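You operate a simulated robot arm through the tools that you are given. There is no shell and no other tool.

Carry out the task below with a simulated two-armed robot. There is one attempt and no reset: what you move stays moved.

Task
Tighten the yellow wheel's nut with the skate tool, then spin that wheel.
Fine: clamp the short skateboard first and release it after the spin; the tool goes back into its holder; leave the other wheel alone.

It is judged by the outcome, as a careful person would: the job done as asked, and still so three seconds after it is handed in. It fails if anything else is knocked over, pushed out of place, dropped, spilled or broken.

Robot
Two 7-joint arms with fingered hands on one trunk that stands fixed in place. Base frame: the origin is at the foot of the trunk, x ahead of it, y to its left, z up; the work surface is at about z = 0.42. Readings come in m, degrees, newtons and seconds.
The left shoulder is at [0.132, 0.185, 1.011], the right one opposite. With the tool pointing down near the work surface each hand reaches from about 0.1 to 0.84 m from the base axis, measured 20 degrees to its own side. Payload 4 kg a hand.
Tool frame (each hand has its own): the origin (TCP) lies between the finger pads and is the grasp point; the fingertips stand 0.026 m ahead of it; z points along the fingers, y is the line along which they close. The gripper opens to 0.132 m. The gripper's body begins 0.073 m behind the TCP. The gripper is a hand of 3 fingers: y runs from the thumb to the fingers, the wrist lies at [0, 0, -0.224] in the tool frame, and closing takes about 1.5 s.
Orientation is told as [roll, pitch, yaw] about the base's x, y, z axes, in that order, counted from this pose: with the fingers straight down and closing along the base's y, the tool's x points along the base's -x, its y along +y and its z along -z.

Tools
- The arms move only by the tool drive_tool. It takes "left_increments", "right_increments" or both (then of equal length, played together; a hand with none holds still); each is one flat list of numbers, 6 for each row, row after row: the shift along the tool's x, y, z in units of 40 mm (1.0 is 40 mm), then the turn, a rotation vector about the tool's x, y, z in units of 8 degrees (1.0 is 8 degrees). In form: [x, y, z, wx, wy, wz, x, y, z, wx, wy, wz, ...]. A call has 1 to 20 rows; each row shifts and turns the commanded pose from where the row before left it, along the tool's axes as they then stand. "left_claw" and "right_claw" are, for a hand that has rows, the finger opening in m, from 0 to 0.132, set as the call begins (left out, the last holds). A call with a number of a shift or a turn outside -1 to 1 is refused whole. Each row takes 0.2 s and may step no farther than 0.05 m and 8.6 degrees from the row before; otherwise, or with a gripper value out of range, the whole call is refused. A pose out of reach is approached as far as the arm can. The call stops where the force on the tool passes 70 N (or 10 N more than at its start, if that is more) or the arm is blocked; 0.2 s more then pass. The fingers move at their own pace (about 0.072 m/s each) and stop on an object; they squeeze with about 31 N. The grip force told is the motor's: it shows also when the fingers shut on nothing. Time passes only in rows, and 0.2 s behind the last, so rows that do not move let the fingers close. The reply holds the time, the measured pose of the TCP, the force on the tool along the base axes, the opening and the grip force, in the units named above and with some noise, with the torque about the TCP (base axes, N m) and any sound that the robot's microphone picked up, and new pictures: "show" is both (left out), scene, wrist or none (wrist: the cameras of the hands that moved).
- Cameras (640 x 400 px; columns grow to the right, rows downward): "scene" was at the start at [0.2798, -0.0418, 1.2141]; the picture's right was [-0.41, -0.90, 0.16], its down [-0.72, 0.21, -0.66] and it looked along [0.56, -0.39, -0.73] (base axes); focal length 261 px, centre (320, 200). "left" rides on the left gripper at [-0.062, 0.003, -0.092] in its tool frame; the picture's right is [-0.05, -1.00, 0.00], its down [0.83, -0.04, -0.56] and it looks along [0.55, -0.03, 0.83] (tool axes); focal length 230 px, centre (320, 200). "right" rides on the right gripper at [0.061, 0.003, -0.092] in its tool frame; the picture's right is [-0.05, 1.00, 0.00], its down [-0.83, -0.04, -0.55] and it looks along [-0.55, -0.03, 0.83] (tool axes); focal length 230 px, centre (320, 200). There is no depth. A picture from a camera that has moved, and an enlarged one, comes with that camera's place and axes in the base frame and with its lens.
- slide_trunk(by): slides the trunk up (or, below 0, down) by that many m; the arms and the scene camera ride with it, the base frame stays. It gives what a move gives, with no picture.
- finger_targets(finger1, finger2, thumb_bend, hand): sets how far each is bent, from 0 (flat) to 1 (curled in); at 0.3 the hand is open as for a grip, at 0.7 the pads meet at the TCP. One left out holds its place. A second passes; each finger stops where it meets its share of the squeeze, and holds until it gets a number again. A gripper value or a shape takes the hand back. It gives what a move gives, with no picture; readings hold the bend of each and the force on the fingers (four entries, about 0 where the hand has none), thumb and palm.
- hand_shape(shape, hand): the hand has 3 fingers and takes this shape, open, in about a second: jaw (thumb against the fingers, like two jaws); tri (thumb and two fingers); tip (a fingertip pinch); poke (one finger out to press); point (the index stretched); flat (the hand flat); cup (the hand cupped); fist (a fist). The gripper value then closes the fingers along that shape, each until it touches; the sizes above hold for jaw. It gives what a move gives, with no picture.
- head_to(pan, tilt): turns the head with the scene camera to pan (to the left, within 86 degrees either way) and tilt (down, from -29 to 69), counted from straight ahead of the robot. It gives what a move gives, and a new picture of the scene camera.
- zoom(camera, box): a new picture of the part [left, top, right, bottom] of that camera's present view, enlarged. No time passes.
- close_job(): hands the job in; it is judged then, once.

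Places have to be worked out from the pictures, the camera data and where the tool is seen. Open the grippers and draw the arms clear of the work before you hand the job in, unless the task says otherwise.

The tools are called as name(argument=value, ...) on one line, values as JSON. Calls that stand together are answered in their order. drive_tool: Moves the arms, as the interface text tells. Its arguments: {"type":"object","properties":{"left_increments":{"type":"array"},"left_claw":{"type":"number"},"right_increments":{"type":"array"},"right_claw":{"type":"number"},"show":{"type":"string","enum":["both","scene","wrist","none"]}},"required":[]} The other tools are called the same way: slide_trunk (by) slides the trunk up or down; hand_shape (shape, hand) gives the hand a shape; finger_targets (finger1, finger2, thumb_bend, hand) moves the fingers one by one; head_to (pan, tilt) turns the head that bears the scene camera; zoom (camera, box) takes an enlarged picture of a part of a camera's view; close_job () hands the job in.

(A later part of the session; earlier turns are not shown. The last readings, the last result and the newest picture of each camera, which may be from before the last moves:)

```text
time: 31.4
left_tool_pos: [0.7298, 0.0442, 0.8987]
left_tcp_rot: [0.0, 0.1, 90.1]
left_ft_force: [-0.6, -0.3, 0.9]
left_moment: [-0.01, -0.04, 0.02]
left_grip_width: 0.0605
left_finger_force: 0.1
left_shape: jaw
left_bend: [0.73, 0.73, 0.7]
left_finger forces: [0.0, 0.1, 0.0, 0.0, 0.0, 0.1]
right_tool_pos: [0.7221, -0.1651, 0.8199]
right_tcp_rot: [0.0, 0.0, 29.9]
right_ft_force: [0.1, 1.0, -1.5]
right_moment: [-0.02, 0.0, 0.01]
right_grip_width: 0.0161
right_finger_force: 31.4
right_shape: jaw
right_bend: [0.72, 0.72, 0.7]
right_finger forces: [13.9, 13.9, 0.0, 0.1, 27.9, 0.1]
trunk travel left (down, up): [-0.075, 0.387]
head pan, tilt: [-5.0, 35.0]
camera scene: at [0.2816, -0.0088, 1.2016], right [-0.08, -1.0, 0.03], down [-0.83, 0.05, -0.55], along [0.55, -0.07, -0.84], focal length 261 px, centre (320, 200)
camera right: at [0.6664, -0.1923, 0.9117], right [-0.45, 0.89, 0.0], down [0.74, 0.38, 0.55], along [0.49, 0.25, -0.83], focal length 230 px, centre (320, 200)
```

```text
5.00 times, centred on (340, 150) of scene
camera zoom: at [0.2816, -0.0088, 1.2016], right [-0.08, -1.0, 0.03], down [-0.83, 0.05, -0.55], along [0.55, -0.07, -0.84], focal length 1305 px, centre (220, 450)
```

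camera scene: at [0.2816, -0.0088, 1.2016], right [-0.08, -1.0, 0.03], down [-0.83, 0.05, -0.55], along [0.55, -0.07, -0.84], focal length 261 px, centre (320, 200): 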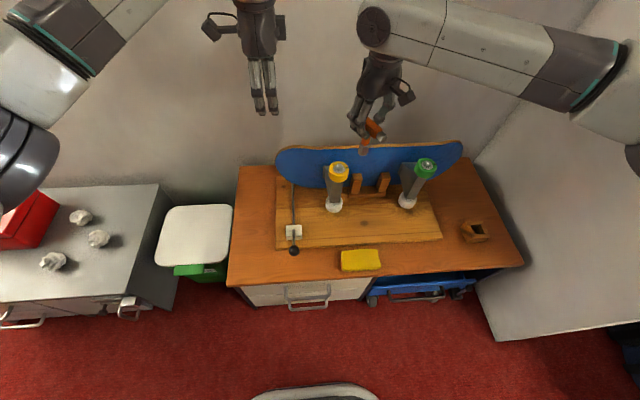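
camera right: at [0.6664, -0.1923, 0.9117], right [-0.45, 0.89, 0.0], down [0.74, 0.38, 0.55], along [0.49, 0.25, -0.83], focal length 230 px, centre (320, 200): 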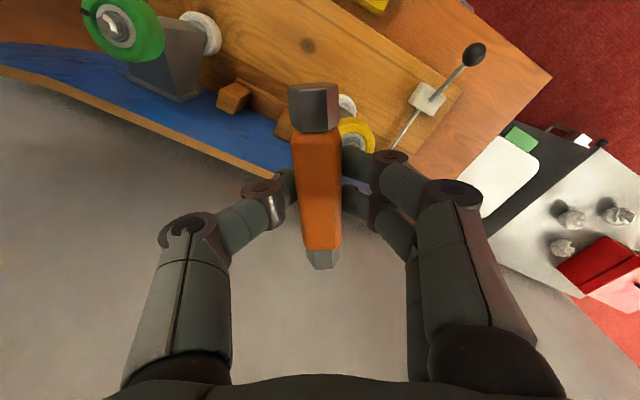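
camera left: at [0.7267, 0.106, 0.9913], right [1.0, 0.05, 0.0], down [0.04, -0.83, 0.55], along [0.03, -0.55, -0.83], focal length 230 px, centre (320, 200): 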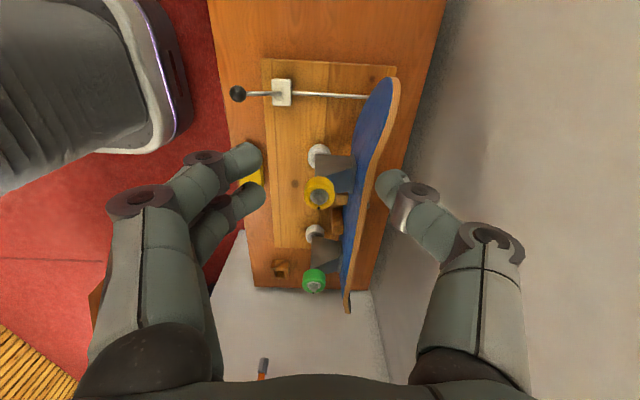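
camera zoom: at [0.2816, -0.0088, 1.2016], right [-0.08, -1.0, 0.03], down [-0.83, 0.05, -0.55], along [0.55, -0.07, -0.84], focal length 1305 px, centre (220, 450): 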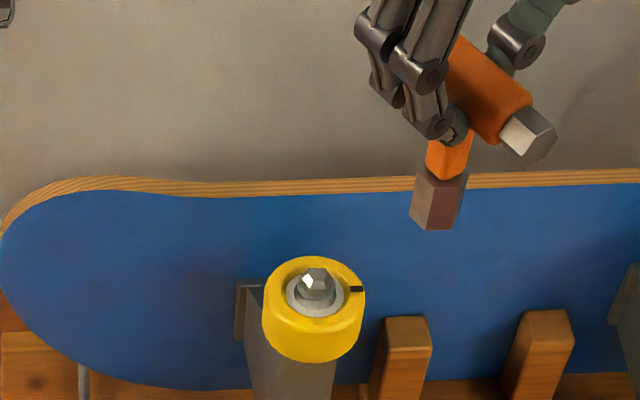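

Now at yaw 30 without trouble; the stem tip is ~0.087 below the TCP and straight under it. I'll shift over the nut.

drive_tool(right_increments=[-0.495, 0.46, 0, 0, 0, 0, -0.495, 0.46, 0, 0, 0, 0, 0, 0, 0.5, 0, 0, 0, 0, 0, 0, 0, 0, 0], show="both")

zoom(camera="left", box=[260, 150, 380, 240])

zoom(camera="scene", box=[300, 120, 372, 180])

```text
time: 32.5
left_tool_pos: [0.7303, 0.0445, 0.8985]
left_tcp_rot: [-0.1, 0.0, 90.1]
left_ft_force: [-0.5, 0.3, -0.5]
left_moment: [0.04, -0.02, 0.02]
left_grip_width: 0.0607
left_finger_force: 0.1
left_shape: jaw
left_bend: [0.73, 0.73, 0.7]
left_finger forces: [0.0, 0.1, 0.1, 0.1, 0.0, 0.0]
right_tool_pos: [0.7209, -0.1653, 0.8002]
right_tcp_rot: [0.1, 0.1, 30.0]
right_ft_force: [0.0, -0.9, -1.5]
right_moment: [0.01, 0.01, 0.01]
right_grip_width: 0.016
right_finger_force: 30.9
right_shape: jaw
right_bend: [0.72, 0.72, 0.7]
right_finger forces: [13.9, 13.9, 0.1, 0.0, 27.9, 0.1]
right hand out of reach, approached as far as the arm can: row 1, 2
trunk travel left (down, up): [-0.075, 0.387]
head pan, tilt: [-5.0, 35.0]
camera scene: at [0.2813, -0.0088, 1.2017], right [-0.08, -1.0, 0.03], down [-0.83, 0.05, -0.55], along [0.55, -0.07, -0.84], focal length 261 px, centre (320, 200)
camera right: at [0.6663, -0.1925, 0.8922], right [-0.45, 0.89, 0.0], down [0.74, 0.38, 0.56], along [0.49, 0.25, -0.83], focal length 230 px, centre (320, 200)
```

scene: 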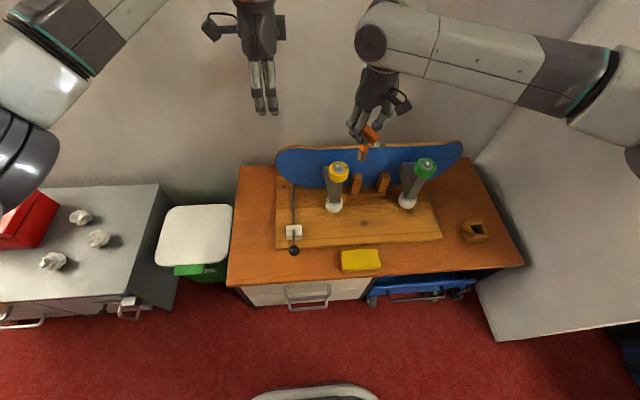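
right: 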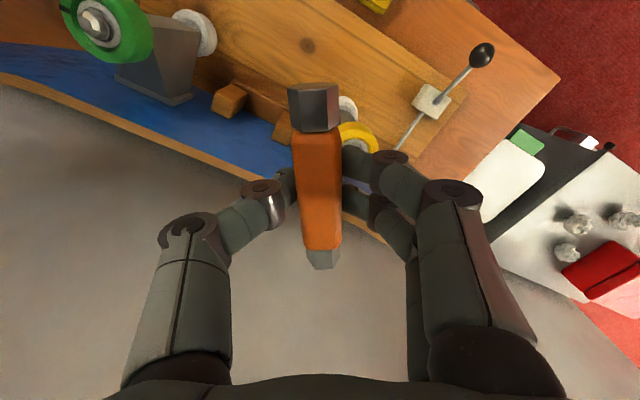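

```text
4.44 times, centred on (320, 195) of left
camera zoom: at [0.7265, 0.1072, 0.9912], right [1.0, 0.05, 0.0], down [0.04, -0.83, 0.56], along [0.03, -0.55, -0.83], focal length 1022 px, centre (320, 222)
```

zoom: 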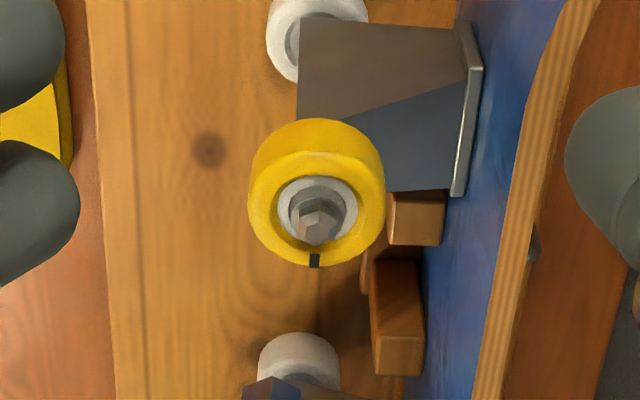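

```text
6.67 times, centred on (336, 150) of scene
camera zoom: at [0.2813, -0.0088, 1.2017], right [-0.08, -1.0, 0.03], down [-0.83, 0.05, -0.55], along [0.55, -0.07, -0.84], focal length 1740 px, centre (213, 533)
```

zoom: 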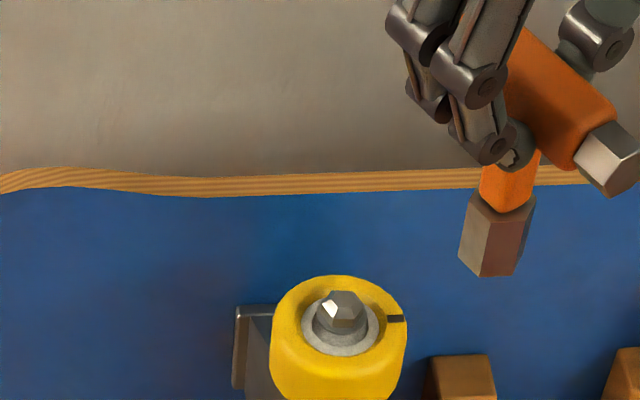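

The right arm can't go further in with the forearm nearly horizontal at shoulder height. Raising the trunk should let the forearm slope down and ease the wrist; I'll slide it up 0.2 m (hands and tool ride along, all clear above).

slide_trunk(by=0.2)

```text
time: 34.6
left_tool_pos: [0.7236, 0.0442, 1.1209]
left_tcp_rot: [-1.8, 0.0, 90.1]
left_ft_force: [0.2, -0.5, 0.0]
left_moment: [0.0, -0.01, -0.01]
left_grip_width: 0.0606
left_finger_force: 0.2
left_shape: jaw
left_bend: [0.73, 0.73, 0.7]
left_finger forces: [0.1, 0.0, 0.0, 0.1, 0.1, 0.1]
right_tool_pos: [0.6671, -0.1657, 1.2067]
right_tcp_rot: [-8.3, -14.1, 31.0]
right_ft_force: [0.3, -0.3, -0.2]
right_moment: [-0.01, -0.01, 0.03]
right_grip_width: 0.0164
right_finger_force: 30.9
right_shape: jaw
right_bend: [0.72, 0.72, 0.7]
right_finger forces: [14.0, 14.0, 0.1, 0.0, 27.8, 0.0]
trunk travel left (down, up): [-0.275, 0.187]
head pan, tilt: [-5.0, 35.0]
```

The right hand reads higher and tilted, possibly still settling. I'll take a null step to see the real state.

drive_tool(right_increments=[0, 0, 0, 0, 0, 0, 0, 0, 0, 0, 0, 0], left_increments=[0, 0, 0, 0, 0, 0, 0, 0, 0, 0, 0, 0], show="both")

```text
time: 35.2
left_tool_pos: [0.7228, 0.0443, 1.1212]
left_tcp_rot: [-1.9, 0.0, 90.1]
left_ft_force: [0.1, -0.7, 0.5]
left_moment: [0.01, 0.02, -0.01]
left_grip_width: 0.0605
left_finger_force: 0.0
left_shape: jaw
left_bend: [0.73, 0.73, 0.7]
left_finger forces: [0.0, 0.0, 0.0, 0.0, 0.1, 0.0]
right_tool_pos: [0.667, -0.1663, 1.2084]
right_tcp_rot: [-8.2, -14.2, 31.0]
right_ft_force: [-0.1, 0.5, -1.7]
right_moment: [-0.02, 0.04, 0.0]
right_grip_width: 0.0159
right_finger_force: 30.6
right_shape: jaw
right_bend: [0.72, 0.72, 0.7]
right_finger forces: [14.0, 14.0, 0.1, 0.0, 27.8, 0.0]
trunk travel left (down, up): [-0.275, 0.187]
head pan, tilt: [-5.0, 35.0]
camera scene: at [0.1309, -0.0091, 1.47], right [-0.09, -1.0, 0.01], down [-0.64, 0.05, -0.76], along [0.76, -0.07, -0.65], focal length 261 px, centre (320, 200)
camera right: at [0.5883, -0.1931, 1.2813], right [-0.44, 0.89, -0.13], down [0.55, 0.38, 0.74], along [0.71, 0.25, -0.66], focal length 230 px, centre (320, 200)
camera left: at [0.7169, 0.1066, 1.2131], right [1.0, 0.05, 0.03], down [0.03, -0.83, 0.56], along [0.06, -0.55, -0.83], focal length 230 px, centre (320, 200)
```

scene: 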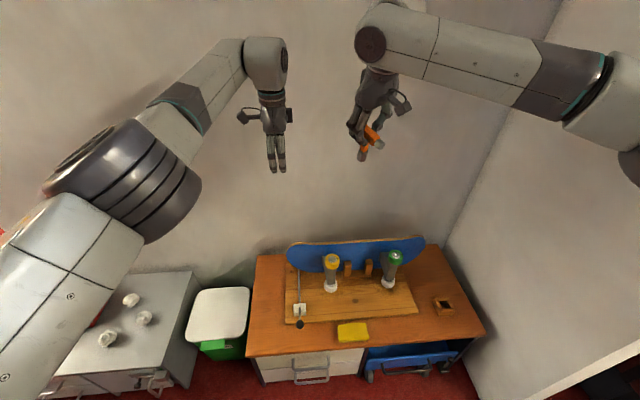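
right: 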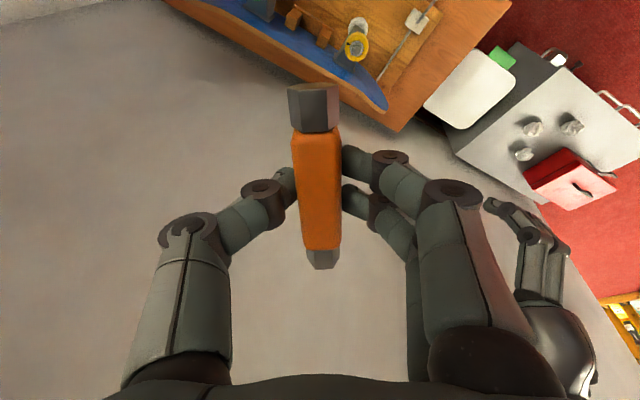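
left: 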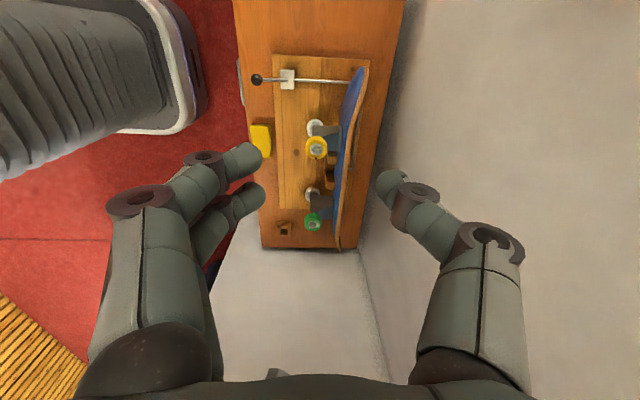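

The torso leans as it rises, so the hands shifted and tilted. I'll go back down to the earlier height and instead change the arm's posture through the hand's heading.

slide_trunk(by=-0.2)

drive_tool(right_increments=[0, 0, 0, 0, 0, 0], left_increments=[0, 0, 0, 0, 0, 0], show="scene")

```text
time: 37.4
left_tool_pos: [0.7219, 0.0442, 0.9225]
left_tcp_rot: [-1.9, 0.0, 90.1]
left_ft_force: [0.0, -0.4, 0.0]
left_moment: [0.01, -0.01, 0.0]
left_grip_width: 0.0606
left_finger_force: 0.1
left_shape: jaw
left_bend: [0.73, 0.73, 0.7]
left_finger forces: [0.1, 0.0, 0.0, 0.1, 0.0, 0.0]
right_tool_pos: [0.6657, -0.1662, 1.0093]
right_tcp_rot: [-8.4, -14.1, 31.0]
right_ft_force: [-1.1, -0.7, -1.1]
right_moment: [0.03, -0.02, 0.01]
right_grip_width: 0.0162
right_finger_force: 30.8
right_shape: jaw
right_bend: [0.72, 0.72, 0.7]
right_finger forces: [13.9, 14.0, 0.1, 0.1, 27.8, 0.0]
trunk travel left (down, up): [-0.075, 0.387]
head pan, tilt: [-5.0, 35.0]
```

```text
time: 37.8
left_tool_pos: [0.7236, 0.045, 0.9204]
left_tcp_rot: [-1.8, 0.1, 90.1]
left_ft_force: [0.2, -0.3, 0.3]
left_moment: [-0.03, -0.03, -0.01]
left_grip_width: 0.0604
left_finger_force: 0.1
left_shape: jaw
left_bend: [0.73, 0.73, 0.7]
left_finger forces: [0.0, 0.1, 0.0, 0.0, 0.0, 0.1]
right_tool_pos: [0.6675, -0.1666, 1.0088]
right_tcp_rot: [-8.3, -14.2, 30.9]
right_ft_force: [-0.3, 0.5, -1.5]
right_moment: [0.0, -0.01, 0.0]
right_grip_width: 0.016
right_finger_force: 31.3
right_shape: jaw
right_bend: [0.72, 0.72, 0.7]
right_finger forces: [14.0, 14.0, 0.0, 0.0, 27.8, 0.0]
trunk travel left (down, up): [-0.075, 0.387]
head pan, tilt: [-5.0, 35.0]
camera scene: at [0.2818, -0.0088, 1.2014], right [-0.08, -1.0, 0.03], down [-0.83, 0.05, -0.55], along [0.55, -0.07, -0.84], focal length 261 px, centre (320, 200)
```

scene: 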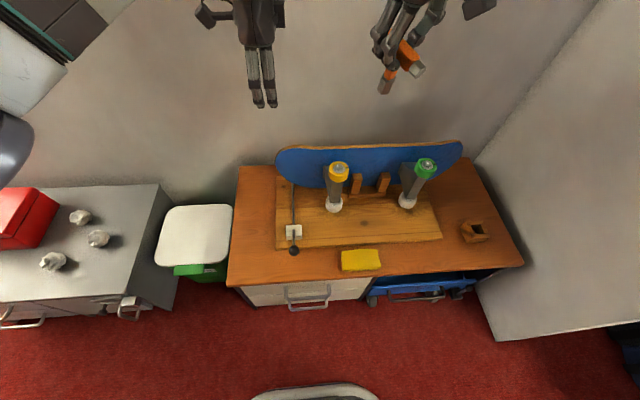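

Trunk is back. I'll look at the right arm's posture with the head before choosing how to re-approach.

head_to(pan=-25, tilt=5)

```text
time: 38.7
left_tool_pos: [0.7222, 0.0447, 0.9218]
left_tcp_rot: [-1.7, 0.0, 90.1]
left_ft_force: [0.8, 0.2, -0.8]
left_moment: [0.01, -0.02, -0.02]
left_grip_width: 0.0607
left_finger_force: 0.0
left_shape: jaw
left_bend: [0.73, 0.73, 0.7]
left_finger forces: [0.0, 0.0, 0.0, 0.0, 0.0, 0.0]
right_tool_pos: [0.6676, -0.166, 1.0082]
right_tcp_rot: [-8.4, -14.1, 30.9]
right_ft_force: [-1.4, 0.0, -1.6]
right_moment: [-0.01, 0.01, -0.03]
right_grip_width: 0.0159
right_finger_force: 31.1
right_shape: jaw
right_bend: [0.72, 0.72, 0.7]
right_finger forces: [14.0, 14.0, 0.1, 0.1, 27.7, 0.0]
trunk travel left (down, up): [-0.075, 0.387]
head pan, tilt: [-25.0, 5.0]
camera scene: at [0.2953, -0.0399, 1.2479], right [-0.39, -0.91, 0.16], down [-0.44, 0.04, -0.9], along [0.81, -0.42, -0.42], focal length 261 px, centre (320, 200)
```

scene: 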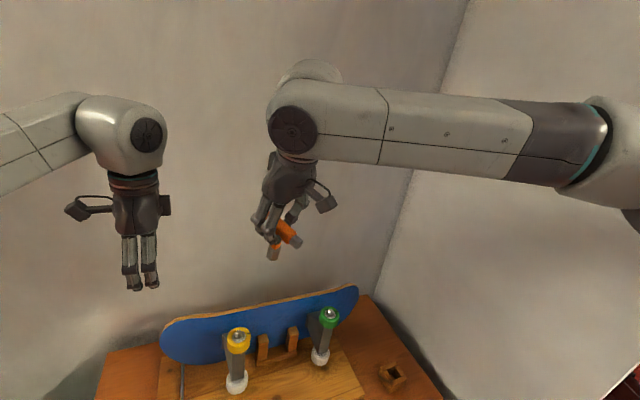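

The right elbow is splayed out to the side. I'll straighten the hand to vertical and turn it clockwise to yaw −30 (also a multiple of 60° from the aligned heading), drawing back a bit for room.

drive_tool(right_increments=[0, 0, 0, -0.51, 0.88, 0, 0, 0, 0, -0.51, 0.88, 0, 0, 0, 0, 0, 0, 1, 0, 0, 0, 0, 0, 1, 0, 0, 0, 0, 0, 1, 0, 0, 0, 0, 0, 1, 0, 0, 0, 0, 0, 1, 0, 0, 0, 0, 0, 1, 0, 0, 0, 0, 0, 1, 0, 0, 0, 0, 0, 0.6], left_increments=[0, 0, 0, 0, 0, 0, 0, 0, 0, 0, 0, 0, 0, 0, 0, 0, 0, 0, 0, 0, 0, 0, 0, 0, 0, 0, 0, 0, 0, 0, 0, 0, 0, 0, 0, 0, 0, 0, 0, 0, 0, 0, 0, 0, 0, 0, 0, 0, 0, 0, 0, 0, 0, 0, 0, 0, 0, 0, 0, 0], show="scene")

```text
time: 40.9
left_tool_pos: [0.7245, 0.0449, 0.922]
left_tcp_rot: [-1.7, 0.0, 90.0]
left_ft_force: [-0.8, -0.5, -0.4]
left_moment: [0.0, 0.01, 0.03]
left_grip_width: 0.0607
left_finger_force: 0.0
left_shape: jaw
left_bend: [0.73, 0.73, 0.7]
left_finger forces: [0.0, 0.1, 0.0, 0.1, 0.1, 0.0]
right_tool_pos: [0.6675, -0.1658, 1.0092]
right_tcp_rot: [0.1, -0.2, -30.9]
right_ft_force: [-0.1, 0.7, -0.8]
right_moment: [0.02, -0.01, -0.01]
right_grip_width: 0.016
right_finger_force: 31.4
right_shape: jaw
right_bend: [0.72, 0.72, 0.7]
right_finger forces: [13.9, 14.0, 0.0, 0.0, 27.8, 0.0]
trunk travel left (down, up): [-0.075, 0.387]
head pan, tilt: [-25.0, 5.0]
camera scene: at [0.2953, -0.04, 1.248], right [-0.39, -0.91, 0.16], down [-0.44, 0.04, -0.9], along [0.81, -0.42, -0.42], focal length 261 px, centre (320, 200)
```

scene: 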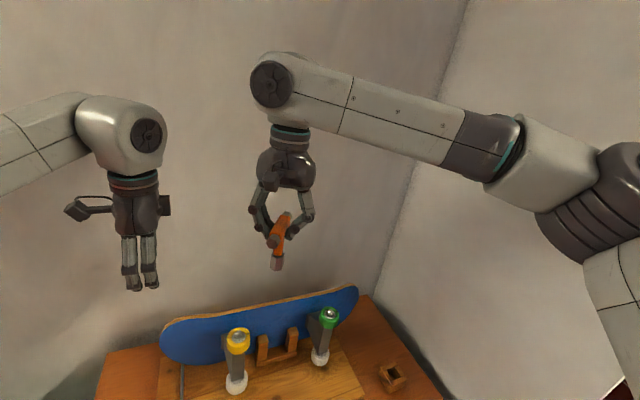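

The elbow posture is much better now. I'll move the tool to above the nut at z≈0.82, and shift the left hand 5 cm further left for clearance.

drive_tool(right_increments=[-0.14, 0.338, 0.79, 0, 0, 0, -0.14, 0.338, 0.79, 0, 0, 0, -0.14, 0.338, 0.79, 0, 0, 0, -0.14, 0.338, 0.79, 0, 0, 0, -0.14, 0.338, 0.79, 0, 0, 0, -0.14, 0.338, 0.79, 0, 0, 0, 0, 0, 0, 0, 0, 0], left_increments=[-0.21, 0, 0, 0, 0, 0, -0.21, 0, 0, 0, 0, 0, -0.21, 0, 0, 0, 0, 0, -0.21, 0, 0, 0, 0, 0, -0.21, 0, 0, 0, 0, 0, -0.21, 0, 0, 0, 0, 0, 0, 0, 0, 0, 0, 0], show="wrist")

head_to(pan=-5, tilt=35)

```text
time: 42.5
left_tool_pos: [0.7238, 0.0957, 0.922]
left_tcp_rot: [-1.8, 0.0, 90.1]
left_ft_force: [-0.1, -0.1, 0.5]
left_moment: [0.01, 0.0, 0.0]
left_grip_width: 0.0606
left_finger_force: 0.0
left_shape: jaw
left_bend: [0.73, 0.73, 0.7]
left_finger forces: [0.0, 0.0, 0.0, 0.0, 0.0, 0.1]
right_tool_pos: [0.7072, -0.1509, 0.8548]
right_tcp_rot: [0.1, -0.2, -30.9]
right_ft_force: [0.3, 0.5, -0.8]
right_moment: [0.01, 0.01, 0.0]
right_grip_width: 0.016
right_finger_force: 30.9
right_shape: jaw
right_bend: [0.72, 0.72, 0.7]
right_finger forces: [13.9, 13.8, 0.0, 0.0, 27.8, 0.1]
right hand out of reach, approached as far as the arm can: row 2, 3, 4, 5, 6
trunk travel left (down, up): [-0.075, 0.387]
head pan, tilt: [-25.0, 5.0]
camera right: at [0.656, -0.1176, 0.9463], right [0.56, 0.83, 0.0], down [0.69, -0.46, 0.56], along [0.46, -0.31, -0.83], focal length 230 px, centre (320, 200)
camera left: at [0.7167, 0.1573, 1.0137], right [1.0, 0.05, 0.03], down [0.03, -0.83, 0.56], along [0.06, -0.55, -0.83], focal length 230 px, centre (320, 200)
```

right: 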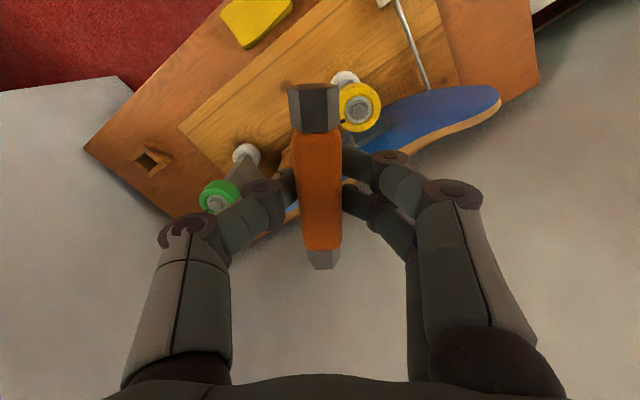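
left: 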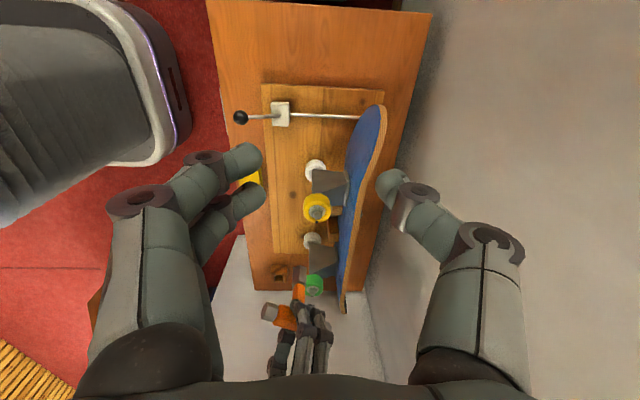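

```text
time: 43.5
left_tool_pos: [0.723, 0.0942, 0.9218]
left_tcp_rot: [-1.8, 0.0, 90.1]
left_ft_force: [0.0, -0.3, 0.9]
left_moment: [0.03, -0.03, 0.01]
left_grip_width: 0.0608
left_finger_force: 0.1
left_shape: jaw
left_bend: [0.73, 0.73, 0.7]
left_finger forces: [0.1, 0.0, 0.0, 0.0, 0.0, 0.0]
right_tool_pos: [0.7077, -0.1529, 0.8535]
right_tcp_rot: [0.1, -0.1, -30.8]
right_ft_force: [0.2, 0.6, -1.0]
right_moment: [-0.02, 0.0, -0.01]
right_grip_width: 0.0161
right_finger_force: 30.5
right_shape: jaw
right_bend: [0.72, 0.72, 0.7]
right_finger forces: [13.9, 14.0, 0.1, 0.0, 27.9, 0.0]
trunk travel left (down, up): [-0.075, 0.387]
head pan, tilt: [-5.0, 35.0]
camera scene: at [0.2816, -0.0089, 1.2016], right [-0.08, -1.0, 0.03], down [-0.83, 0.05, -0.55], along [0.55, -0.07, -0.83], focal length 261 px, centre (320, 200)
```

scene: 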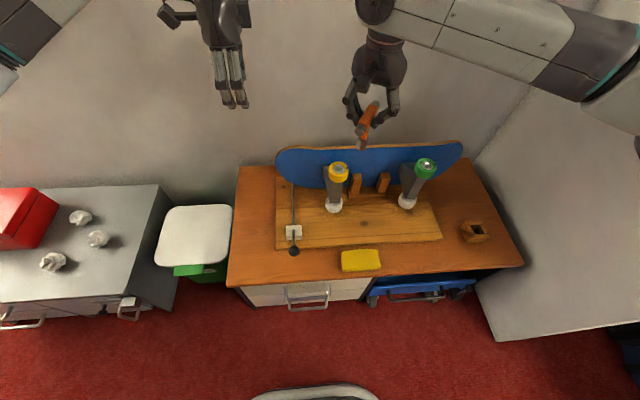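

Reach seems limited while the wrist is at shoulder height, so lower should be better. I'll lower at this spot (the stem tip stays above the wheel tops) and then try to move in.

drive_tool(right_increments=[0, 0, 0.5, 0, 0, 0, 0, 0, 0.5, 0, 0, 0, 0, 0, 0.5, 0, 0, 0, -0.15, 0.3, 0, 0, 0, 0, -0.15, 0.3, 0, 0, 0, 0, 0, 0, 0, 0, 0, 0], show="both")

```text
time: 44.9
left_tool_pos: [0.7236, 0.0962, 0.9217]
left_tcp_rot: [-1.9, 0.1, 90.1]
left_ft_force: [0.1, 0.9, 1.4]
left_moment: [-0.01, 0.02, 0.0]
left_grip_width: 0.0606
left_finger_force: 0.1
left_shape: jaw
left_bend: [0.73, 0.73, 0.7]
left_finger forces: [0.1, 0.1, 0.1, 0.0, 0.0, 0.0]
right_tool_pos: [0.707, -0.1528, 0.7945]
right_tcp_rot: [0.1, -0.1, -30.8]
right_ft_force: [-1.1, -0.3, -1.6]
right_moment: [-0.02, 0.02, -0.02]
right_grip_width: 0.0164
right_finger_force: 31.3
right_shape: jaw
right_bend: [0.72, 0.72, 0.7]
right_finger forces: [14.0, 13.9, 0.0, 0.0, 27.8, 0.1]
right hand out of reach, approached as far as the arm can: row 4, 5
trunk travel left (down, up): [-0.075, 0.387]
head pan, tilt: [-5.0, 35.0]
camera scene: at [0.2816, -0.0088, 1.2016], right [-0.08, -1.0, 0.03], down [-0.83, 0.05, -0.55], along [0.55, -0.07, -0.84], focal length 261 px, centre (320, 200)
camera right: at [0.6559, -0.1174, 0.8861], right [0.56, 0.83, 0.0], down [0.69, -0.46, 0.56], along [0.46, -0.31, -0.83], focal length 230 px, centre (320, 200)
```

scene: 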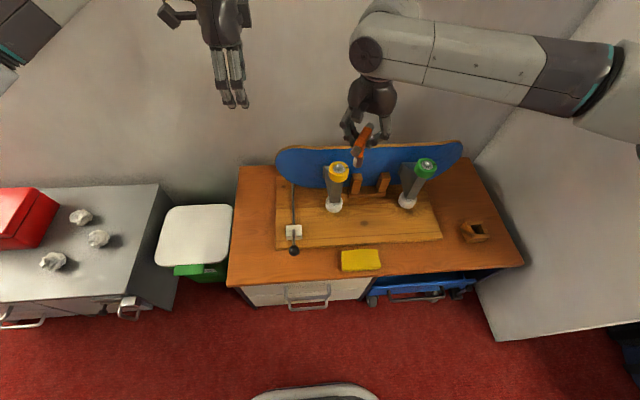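
right: 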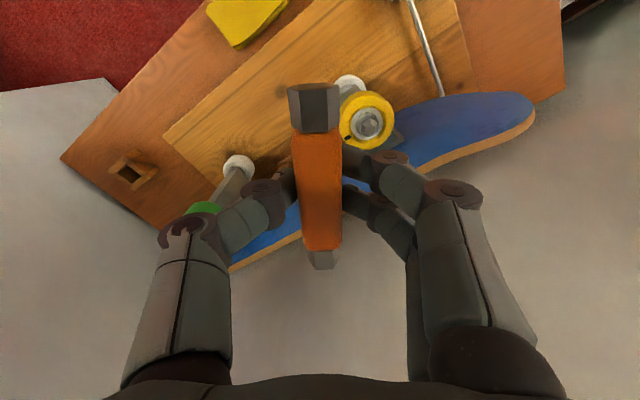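

Vertical motion is fine but moving in is refused; I'll test the x and y directions separately with small steps.

drive_tool(right_increments=[0.13, 0.214, 0, 0, 0, 0], show="none")

drive_tool(right_increments=[-0.214, 0.13, 0, 0, 0, 0], show="none")

```text
time: 45.3
left_tool_pos: [0.724, 0.0943, 0.9216]
left_tcp_rot: [-1.7, -0.1, 90.0]
left_ft_force: [-0.7, -0.8, -0.6]
left_moment: [0.01, -0.01, 0.0]
left_grip_width: 0.0607
left_finger_force: 0.0
left_shape: jaw
left_bend: [0.73, 0.73, 0.7]
left_finger forces: [0.0, 0.0, 0.0, 0.0, 0.0, 0.0]
right_tool_pos: [0.7081, -0.1528, 0.7936]
right_tcp_rot: [0.2, -0.1, -30.8]
right_ft_force: [0.4, 0.0, -1.3]
right_moment: [0.01, -0.01, 0.02]
right_grip_width: 0.0158
right_finger_force: 31.2
right_shape: jaw
right_bend: [0.72, 0.72, 0.7]
right_finger forces: [13.9, 14.0, 0.1, 0.0, 27.9, 0.1]
right hand out of reach, approached as far as the arm can: row 1
trunk travel left (down, up): [-0.075, 0.387]
head pan, tilt: [-5.0, 35.0]
```

```text
time: 45.7
left_tool_pos: [0.725, 0.096, 0.9204]
left_tcp_rot: [-1.9, 0.1, 90.1]
left_ft_force: [-0.5, 0.4, -0.1]
left_moment: [0.0, 0.03, 0.0]
left_grip_width: 0.0608
left_finger_force: 0.2
left_shape: jaw
left_bend: [0.73, 0.73, 0.7]
left_finger forces: [0.1, 0.0, 0.0, 0.1, 0.0, 0.1]
right_tool_pos: [0.7074, -0.152, 0.7938]
right_tcp_rot: [0.2, -0.1, -30.9]
right_ft_force: [0.7, 0.4, -1.2]
right_moment: [0.01, 0.02, 0.01]
right_grip_width: 0.0158
right_finger_force: 31.3
right_shape: jaw
right_bend: [0.72, 0.72, 0.7]
right_finger forces: [13.9, 13.9, 0.0, 0.0, 27.8, 0.0]
right hand out of reach, approached as far as the arm can: row 1
trunk travel left (down, up): [-0.075, 0.387]
head pan, tilt: [-5.0, 35.0]
```

Both directions are refused here, so this is a joint limit from the splayed elbow, not length. I'll retreat up and back toward the arm's starting region at yaw 0, then check the posture before re-approaching.

drive_tool(right_increments=[0, 0, -1, 0, 0, 0, 0, 0, -1, 0, 0, 0, 0, 0, -1, 0, 0, 0, 0, 0, -1, 0, 0, 0, 0.4, -0.8, -0.3, 0, 0, -1, 0.5, -0.8, -0.2, 0, 0, -1, 0.6, -0.8, 0, 0, 0, -1, 0.7, -0.7, 0, 0, 0, -0.85, 0.7, -0.7, 0, 0, 0, 0, 0.7, -0.7, 0, 0, 0, 0, 0.7, -0.7, 0, 0, 0, 0], show="none")

head_to(pan=-40, tilt=10)

```text
time: 48.1
left_tool_pos: [0.7229, 0.0954, 0.9225]
left_tcp_rot: [-1.9, -0.1, 90.1]
left_ft_force: [0.3, -0.3, 0.2]
left_moment: [0.03, 0.0, -0.03]
left_grip_width: 0.0604
left_finger_force: 0.0
left_shape: jaw
left_bend: [0.73, 0.73, 0.7]
left_finger forces: [0.0, 0.0, 0.0, 0.0, 0.0, 0.1]
right_tool_pos: [0.4975, -0.3426, 0.9636]
right_tcp_rot: [0.2, -0.1, 0.2]
right_ft_force: [-0.1, 0.2, -1.2]
right_moment: [0.01, -0.03, -0.02]
right_grip_width: 0.0161
right_finger_force: 31.6
right_shape: jaw
right_bend: [0.72, 0.72, 0.7]
right_finger forces: [14.1, 13.9, 0.0, 0.0, 27.9, 0.0]
right hand out of reach, approached as far as the arm can: row 3, 4
trunk travel left (down, up): [-0.075, 0.387]
head pan, tilt: [-5.0, 35.0]
```

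```text
time: 49.1
left_tool_pos: [0.7219, 0.0949, 0.9209]
left_tcp_rot: [-1.9, 0.0, 90.1]
left_ft_force: [0.3, -0.7, 0.2]
left_moment: [0.0, -0.02, -0.01]
left_grip_width: 0.0606
left_finger_force: 0.1
left_shape: jaw
left_bend: [0.73, 0.73, 0.7]
left_finger forces: [0.1, 0.0, 0.0, 0.1, 0.0, 0.1]
right_tool_pos: [0.4984, -0.3417, 0.9619]
right_tcp_rot: [0.1, 0.0, -0.1]
right_ft_force: [-0.2, -0.2, -2.0]
right_moment: [0.02, 0.01, 0.01]
right_grip_width: 0.0161
right_finger_force: 30.8
right_shape: jaw
right_bend: [0.72, 0.72, 0.7]
right_finger forces: [14.0, 13.9, 0.0, 0.1, 27.9, 0.1]
trunk travel left (down, up): [-0.075, 0.387]
head pan, tilt: [-40.0, 10.0]
camera scene: at [0.281, -0.0609, 1.2449], right [-0.6, -0.77, 0.24], down [-0.49, 0.11, -0.87], along [0.64, -0.63, -0.44], focal length 261 px, centre (320, 200)
```

scene: 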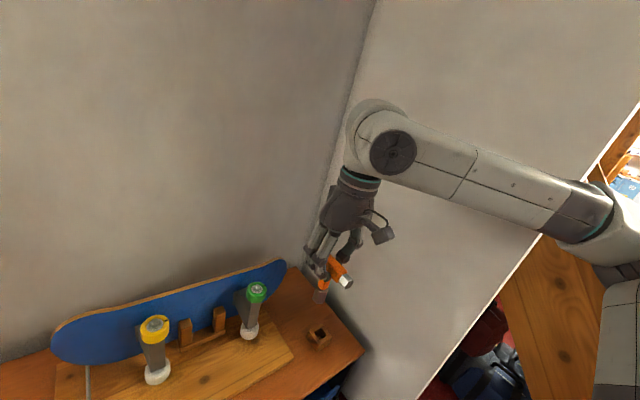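

Since the left arm reached the mirror-image spot at yaw +90, the right arm should reach the nut at yaw −90 (also hex-aligned). I'll rotate to −90 here first.

drive_tool(right_increments=[0, 0, 0, 0, 0, 1, 0, 0, 0, 0, 0, 1, 0, 0, 0, 0, 0, 1, 0, 0, 0, 0, 0, 1, 0, 0, 0, 0, 0, 1, 0, 0, 0, 0, 0, 1, 0, 0, 0, 0, 0, 1, 0, 0, 0, 0, 0, 1, 0, 0, 0, 0, 0, 1, 0, 0, 0, 0, 0, 1, 0, 0, 0, 0, 0, 1, 0, 0, 0, 0, 0, 0.24], show="scene")

```text
time: 51.7
left_tool_pos: [0.7236, 0.0936, 0.9227]
left_tcp_rot: [-1.9, 0.0, 90.0]
left_ft_force: [1.0, -0.2, -1.3]
left_moment: [0.02, 0.01, -0.01]
left_grip_width: 0.0605
left_finger_force: 0.1
left_shape: jaw
left_bend: [0.73, 0.73, 0.7]
left_finger forces: [0.0, 0.1, 0.0, 0.1, 0.0, 0.0]
right_tool_pos: [0.4988, -0.3417, 0.9624]
right_tcp_rot: [0.1, 0.1, -90.1]
right_ft_force: [0.0, -0.5, -0.6]
right_moment: [0.04, -0.01, -0.01]
right_grip_width: 0.0161
right_finger_force: 31.0
right_shape: jaw
right_bend: [0.72, 0.72, 0.7]
right_finger forces: [14.0, 13.9, 0.0, 0.1, 27.9, 0.0]
trunk travel left (down, up): [-0.075, 0.387]
head pan, tilt: [-40.0, 10.0]
camera scene: at [0.2811, -0.0611, 1.2449], right [-0.6, -0.77, 0.24], down [-0.49, 0.11, -0.87], along [0.64, -0.63, -0.44], focal length 261 px, centre (320, 200)
```

scene: 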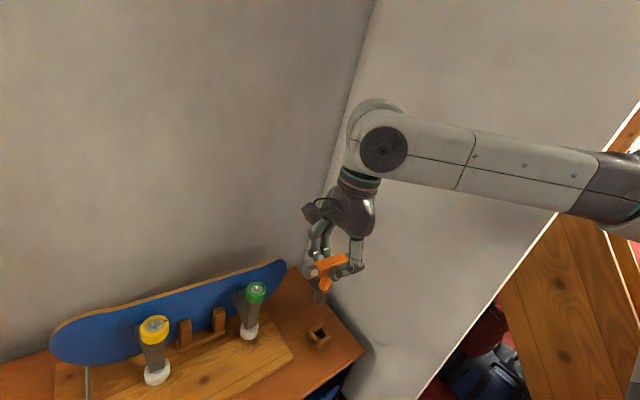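

Yaw −90 reached comfortably. Now I'll move toward the nut along a descending diagonal to (0.738, -0.1135, 0.82).

drive_tool(right_increments=[0.7125, 0.7475, 0.444, 0, 0, 0, 0.7125, 0.7475, 0.444, 0, 0, 0, 0.7125, 0.7475, 0.444, 0, 0, 0, 0.7125, 0.7475, 0.444, 0, 0, 0, 0.7125, 0.7475, 0.444, 0, 0, 0, 0.7125, 0.7475, 0.444, 0, 0, 0, 0.7125, 0.7475, 0.444, 0, 0, 0, 0.7125, 0.7475, 0.444, 0, 0, 0, 0, 0, 0, 0, 0, 0], show="none")

head_to(pan=-5, tilt=35)

```text
time: 53.7
left_tool_pos: [0.7233, 0.0956, 0.9218]
left_tcp_rot: [-1.9, 0.0, 90.1]
left_ft_force: [0.1, 0.9, -0.4]
left_moment: [0.02, -0.04, 0.0]
left_grip_width: 0.0607
left_finger_force: 0.0
left_shape: jaw
left_bend: [0.73, 0.73, 0.7]
left_finger forces: [0.0, 0.1, 0.0, 0.0, 0.0, 0.1]
right_tool_pos: [0.703, -0.1459, 0.8399]
right_tcp_rot: [0.2, -0.1, -90.0]
right_ft_force: [0.2, 0.1, -0.7]
right_moment: [-0.02, -0.02, 0.01]
right_grip_width: 0.0159
right_finger_force: 30.8
right_shape: jaw
right_bend: [0.72, 0.72, 0.7]
right_finger forces: [14.0, 14.2, 0.1, 0.0, 28.0, 0.0]
right hand out of reach, approached as far as the arm can: row 7, 8
trunk travel left (down, up): [-0.075, 0.387]
head pan, tilt: [-40.0, 10.0]
```

```text
time: 54.7
left_tool_pos: [0.724, 0.0951, 0.9215]
left_tcp_rot: [-1.8, 0.0, 90.1]
left_ft_force: [-0.2, 0.5, 0.8]
left_moment: [0.0, -0.02, -0.01]
left_grip_width: 0.0605
left_finger_force: 0.0
left_shape: jaw
left_bend: [0.73, 0.73, 0.7]
left_finger forces: [0.1, 0.0, 0.0, 0.0, 0.0, 0.0]
right_tool_pos: [0.7015, -0.1449, 0.8393]
right_tcp_rot: [0.0, 0.0, -89.9]
right_ft_force: [0.6, 0.0, -1.8]
right_moment: [0.04, 0.01, 0.0]
right_grip_width: 0.016
right_finger_force: 30.8
right_shape: jaw
right_bend: [0.72, 0.72, 0.7]
right_finger forces: [14.1, 14.2, 0.0, 0.0, 28.0, 0.0]
trunk travel left (down, up): [-0.075, 0.387]
head pan, tilt: [-5.0, 35.0]
camera scene: at [0.2817, -0.0089, 1.2016], right [-0.08, -1.0, 0.03], down [-0.83, 0.05, -0.55], along [0.55, -0.07, -0.83], focal length 261 px, centre (320, 200)
```

scene: 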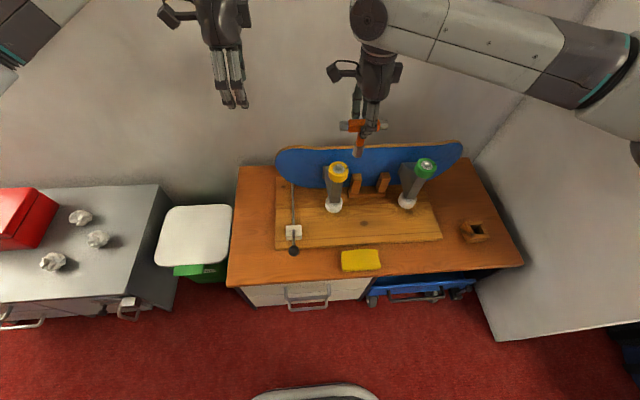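

Still short. The left arm proves the mirrored pose is attainable, so I'll try another approach path: come inward first at shorter x, then extend forward.

drive_tool(right_increments=[0.2, -0.9, 0, 0, 0, 0, 0.3, -0.9, 0, 0, 0, 0, 0.4, -0.9, 0, 0, 0, 0, 0.4, -0.9, 0, 0, 0, 0, 0.3, 0, 0, 0, 0, 0, 0, 0, 0, 0, 0, 0], show="scene")

```text
time: 56.1
left_tool_pos: [0.7224, 0.0948, 0.922]
left_tcp_rot: [-1.9, 0.2, 90.1]
left_ft_force: [-0.3, -0.1, 0.2]
left_moment: [0.0, 0.0, 0.0]
left_grip_width: 0.0606
left_finger_force: 0.1
left_shape: jaw
left_bend: [0.73, 0.73, 0.7]
left_finger forces: [0.0, 0.1, 0.1, 0.1, 0.0, 0.0]
right_tool_pos: [0.5567, -0.0827, 0.8398]
right_tcp_rot: [0.1, -0.1, -89.9]
right_ft_force: [-0.2, -0.8, -0.5]
right_moment: [0.02, 0.02, 0.05]
right_grip_width: 0.0163
right_finger_force: 31.4
right_shape: jaw
right_bend: [0.72, 0.72, 0.7]
right_finger forces: [14.1, 14.0, 0.0, 0.1, 28.1, 0.1]
trunk travel left (down, up): [-0.075, 0.387]
head pan, tilt: [-5.0, 35.0]
camera scene: at [0.2808, -0.0088, 1.2019], right [-0.08, -1.0, 0.03], down [-0.83, 0.05, -0.55], along [0.55, -0.07, -0.83], focal length 261 px, centre (320, 200)
```

scene: 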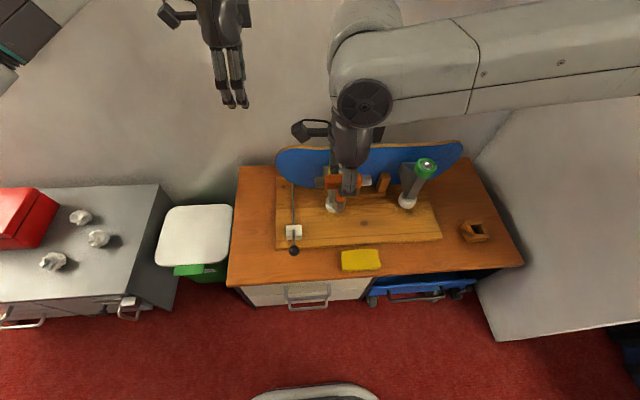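

It comes inward easily. Now I'll extend forward toward the nut.

drive_tool(right_increments=[-0.128, 0.755, 0.08, 0, 0, 0, -0.128, 0.755, 0.08, 0, 0, 0, -0.128, 0.755, 0.08, 0, 0, 0, -0.128, 0.755, 0.08, 0, 0, 0, -0.128, 0.755, 0.08, 0, 0, 0, -0.128, 0.755, 0.08, 0, 0, 0, 0, 0, 0, 0, 0, 0], show="scene")

```text
time: 57.7
left_tool_pos: [0.7225, 0.0946, 0.9216]
left_tcp_rot: [-1.8, 0.1, 90.1]
left_ft_force: [-0.2, -0.5, 0.0]
left_moment: [-0.01, -0.01, 0.02]
left_grip_width: 0.0607
left_finger_force: 0.0
left_shape: jaw
left_bend: [0.73, 0.73, 0.7]
left_finger forces: [0.1, 0.0, 0.0, 0.1, 0.0, 0.1]
right_tool_pos: [0.6973, -0.1466, 0.8312]
right_tcp_rot: [0.1, 0.0, -89.9]
right_ft_force: [-0.5, -0.7, -0.7]
right_moment: [-0.01, 0.02, 0.04]
right_grip_width: 0.0159
right_finger_force: 31.4
right_shape: jaw
right_bend: [0.72, 0.72, 0.7]
right_finger forces: [14.1, 14.1, 0.0, 0.0, 28.2, 0.0]
right hand out of reach, approached as far as the arm can: row 3, 4, 5, 6
trunk travel left (down, up): [-0.075, 0.387]
head pan, tilt: [-5.0, 35.0]
camera scene: at [0.2816, -0.0085, 1.2016], right [-0.08, -1.0, 0.03], down [-0.83, 0.05, -0.55], along [0.55, -0.07, -0.84], focal length 261 px, centre (320, 200)
```

scene: 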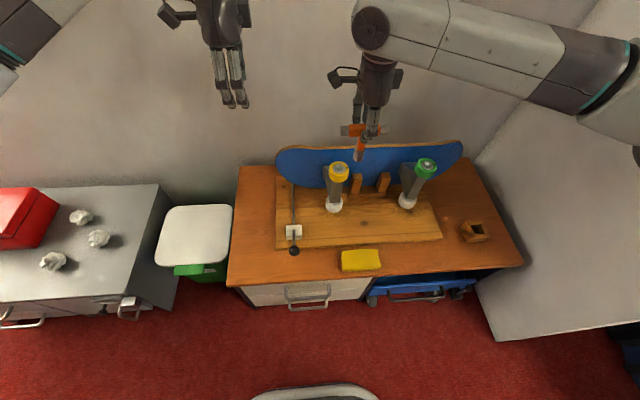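

The refusals line up with proximity to the left hand, so the arms may be keeping clear of each other. I'll withdraw the left hand well to the left and retry.

drive_tool(left_increments=[-0.7, 0.7, 0, 0, 0, 0, -0.7, 0.7, 0, 0, 0, 0, -0.7, 0.7, 0, 0, 0, 0, -0.7, 0.7, 0, 0, 0, 0, -0.7, 0.7, 0, 0, 0, 0, -0.7, 0.7, 0, 0, 0, 0, -0.7, 0.7, 0, 0, 0, 0], show="none")

drive_tool(right_increments=[0.4, 0.5, 0.1, 0, 0, 0, 0.4, 0.5, 0.1, 0, 0, 0, 0, 0, 0, 0, 0, 0], show="scene")

```text
time: 59.3
left_tool_pos: [0.5274, 0.2912, 0.9162]
left_tcp_rot: [-1.9, 0.0, 90.0]
left_ft_force: [0.4, -0.2, 0.0]
left_moment: [0.0, -0.04, 0.02]
left_grip_width: 0.0605
left_finger_force: 0.0
left_shape: jaw
left_bend: [0.73, 0.73, 0.7]
left_finger forces: [0.1, 0.0, 0.1, 0.0, 0.1, 0.0]
right_tool_pos: [0.6959, -0.1457, 0.8329]
right_tcp_rot: [0.2, 0.0, -90.0]
right_ft_force: [-0.2, -0.4, -0.5]
right_moment: [0.01, 0.0, 0.01]
right_grip_width: 0.0163
right_finger_force: 31.4
right_shape: jaw
right_bend: [0.72, 0.72, 0.7]
right_finger forces: [14.2, 14.1, 0.0, 0.0, 28.2, 0.0]
trunk travel left (down, up): [-0.075, 0.387]
head pan, tilt: [-5.0, 35.0]
```

```text
time: 60.1
left_tool_pos: [0.5277, 0.2914, 0.9152]
left_tcp_rot: [-1.7, 0.2, 90.0]
left_ft_force: [0.6, -0.3, 0.1]
left_moment: [0.01, 0.01, 0.03]
left_grip_width: 0.0607
left_finger_force: 0.1
left_shape: jaw
left_bend: [0.73, 0.73, 0.7]
left_finger forces: [0.1, 0.0, 0.1, 0.0, 0.0, 0.1]
right_tool_pos: [0.7047, -0.1478, 0.8297]
right_tcp_rot: [0.0, 0.1, -90.1]
right_ft_force: [-0.3, -0.1, -1.4]
right_moment: [0.0, 0.05, 0.03]
right_grip_width: 0.0161
right_finger_force: 31.0
right_shape: jaw
right_bend: [0.72, 0.72, 0.7]
right_finger forces: [14.0, 14.0, 0.1, 0.1, 28.2, 0.1]
right hand out of reach, approached as far as the arm can: row 1, 2
trunk travel left (down, up): [-0.075, 0.387]
head pan, tilt: [-5.0, 35.0]
camera scene: at [0.2816, -0.0086, 1.2015], right [-0.08, -1.0, 0.03], down [-0.83, 0.05, -0.55], along [0.55, -0.07, -0.84], focal length 261 px, centre (320, 200)
```

scene: 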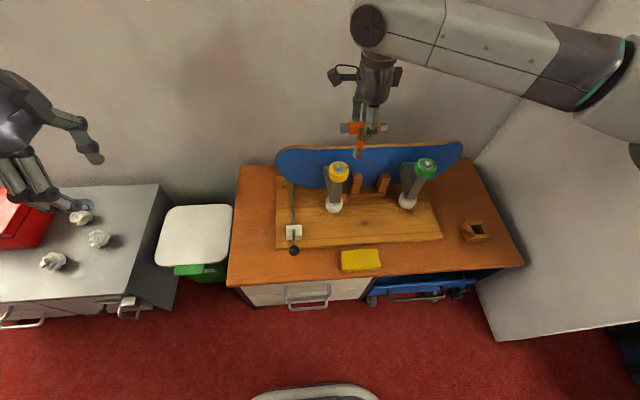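

Still limited with the left hand away, so it is the right arm's wrist/elbow. I'll pull back to a comfortable spot, raise the trunk moderately (0.12 m) so the shoulder sits well above the wrist, and try again.

drive_tool(right_increments=[-0.5, -0.7, -0.2, 0, 0, 0, -0.5, -0.7, -0.2, 0, 0, 0, -0.5, -0.7, -0.2, 0, 0, 0, -0.4, -0.7, -0.2, 0, 0, 0, 0, 0, 0, 0, 0, 0], show="none")

slide_trunk(by=0.12)

drive_tool(right_increments=[0, 0, 0, 0, 0, 0], show="scene")

```text
time: 61.3
left_tool_pos: [0.5278, 0.2904, 0.9153]
left_tcp_rot: [-1.8, 0.1, 90.0]
left_ft_force: [0.9, 0.1, -0.4]
left_moment: [0.05, 0.0, 0.0]
left_grip_width: 0.0604
left_finger_force: 0.0
left_shape: jaw
left_bend: [0.73, 0.73, 0.7]
left_finger forces: [0.0, 0.0, 0.0, 0.0, 0.1, 0.0]
right_tool_pos: [0.5918, -0.2234, 0.8595]
right_tcp_rot: [0.0, 0.2, -89.9]
right_ft_force: [1.1, 0.0, -1.3]
right_moment: [0.01, -0.01, -0.04]
right_grip_width: 0.016
right_finger_force: 31.3
right_shape: jaw
right_bend: [0.72, 0.72, 0.7]
right_finger forces: [13.9, 13.9, 0.0, 0.0, 27.8, 0.0]
trunk travel left (down, up): [-0.075, 0.387]
head pan, tilt: [-5.0, 35.0]
```

```text
time: 62.8
left_tool_pos: [0.528, 0.2911, 1.0338]
left_tcp_rot: [-1.8, 0.0, 90.2]
left_ft_force: [0.4, -0.3, -0.5]
left_moment: [0.01, 0.03, -0.02]
left_grip_width: 0.0606
left_finger_force: 0.0
left_shape: jaw
left_bend: [0.73, 0.73, 0.7]
left_finger forces: [0.1, 0.0, 0.0, 0.1, 0.1, 0.0]
right_tool_pos: [0.5932, -0.2234, 0.9803]
right_tcp_rot: [0.0, -0.1, -89.9]
right_ft_force: [-0.1, 0.0, -1.7]
right_moment: [-0.02, 0.01, 0.02]
right_grip_width: 0.0161
right_finger_force: 31.1
right_shape: jaw
right_bend: [0.72, 0.72, 0.7]
right_finger forces: [13.9, 13.9, 0.0, 0.0, 27.7, 0.0]
trunk travel left (down, up): [-0.195, 0.267]
head pan, tilt: [-5.0, 35.0]
```

```text
time: 63.2
left_tool_pos: [0.526, 0.2904, 1.0346]
left_tcp_rot: [-1.8, 0.2, 90.2]
left_ft_force: [-0.7, 0.0, -0.4]
left_moment: [0.01, 0.01, 0.02]
left_grip_width: 0.0608
left_finger_force: 0.1
left_shape: jaw
left_bend: [0.73, 0.73, 0.7]
left_finger forces: [0.0, 0.0, 0.0, 0.1, 0.0, 0.0]
right_tool_pos: [0.5921, -0.2235, 0.9815]
right_tcp_rot: [0.1, 0.0, -89.9]
right_ft_force: [-0.2, -0.2, -0.9]
right_moment: [0.03, 0.03, 0.05]
right_grip_width: 0.0161
right_finger_force: 31.3
right_shape: jaw
right_bend: [0.72, 0.72, 0.7]
right_finger forces: [14.0, 13.9, 0.0, 0.0, 27.8, 0.0]
trunk travel left (down, up): [-0.195, 0.267]
head pan, tilt: [-5.0, 35.0]
camera scene: at [0.1802, -0.0088, 1.3741], right [-0.09, -1.0, 0.02], down [-0.71, 0.05, -0.7], along [0.7, -0.07, -0.71], focal length 261 px, centre (320, 200)
```

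scene: 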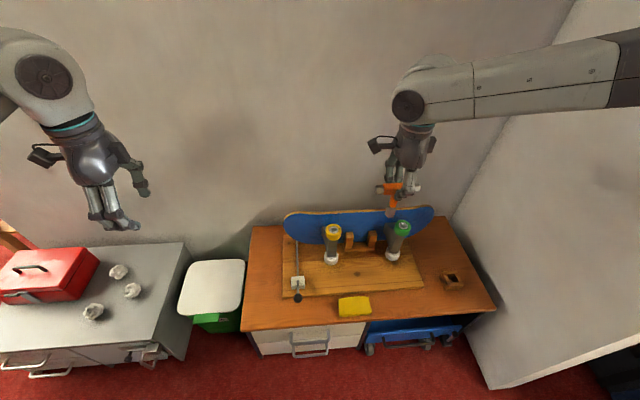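

Both hands rode up cleanly this time. Lowering the right hand to z≈0.82 and then moving to the nut.

drive_tool(right_increments=[0, 0, 1, 0, 0, 0, 0, 0, 1, 0, 0, 0, 0, 0, 1, 0, 0, 0, 0, 0, 1, 0, 0, 0, 0.55, 0.73, 0, 0, 0, 0, 0.55, 0.73, 0, 0, 0, 0, 0.55, 0.73, 0, 0, 0, 0, 0.55, 0.73, 0, 0, 0, 0, 0.55, 0.73, 0, 0, 0, 0, 0, 0, 0, 0, 0, 0], show="scene")

```text
time: 65.4
left_tool_pos: [0.528, 0.2915, 1.0351]
left_tcp_rot: [-1.8, 0.1, 90.1]
left_ft_force: [-0.4, 0.3, -0.4]
left_moment: [0.0, 0.01, 0.0]
left_grip_width: 0.0605
left_finger_force: 0.1
left_shape: jaw
left_bend: [0.73, 0.73, 0.7]
left_finger forces: [0.0, 0.0, 0.1, 0.0, 0.0, 0.1]
right_tool_pos: [0.6443, -0.1897, 0.8557]
right_tcp_rot: [0.1, 0.1, -89.9]
right_ft_force: [-0.2, -0.2, -0.8]
right_moment: [0.02, 0.01, 0.02]
right_grip_width: 0.0157
right_finger_force: 31.3
right_shape: jaw
right_bend: [0.72, 0.72, 0.7]
right_finger forces: [13.8, 13.9, 0.0, 0.1, 27.7, 0.0]
right hand out of reach, approached as far as the arm can: row 6, 7, 8, 9
trunk travel left (down, up): [-0.195, 0.267]
head pan, tilt: [-5.0, 35.0]
camera scene: at [0.1808, -0.0088, 1.374], right [-0.09, -1.0, 0.02], down [-0.71, 0.05, -0.7], along [0.7, -0.07, -0.71], focal length 261 px, centre (320, 200)
```

scene: 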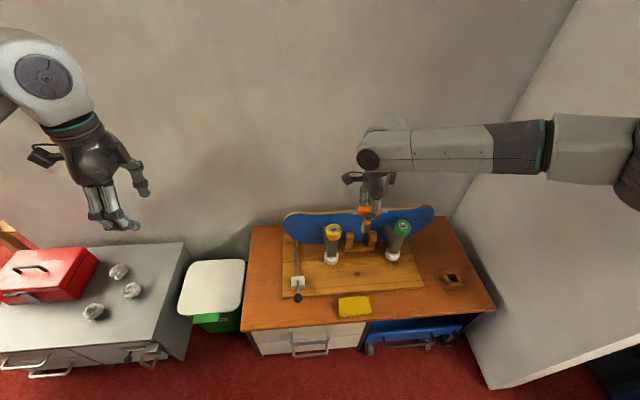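

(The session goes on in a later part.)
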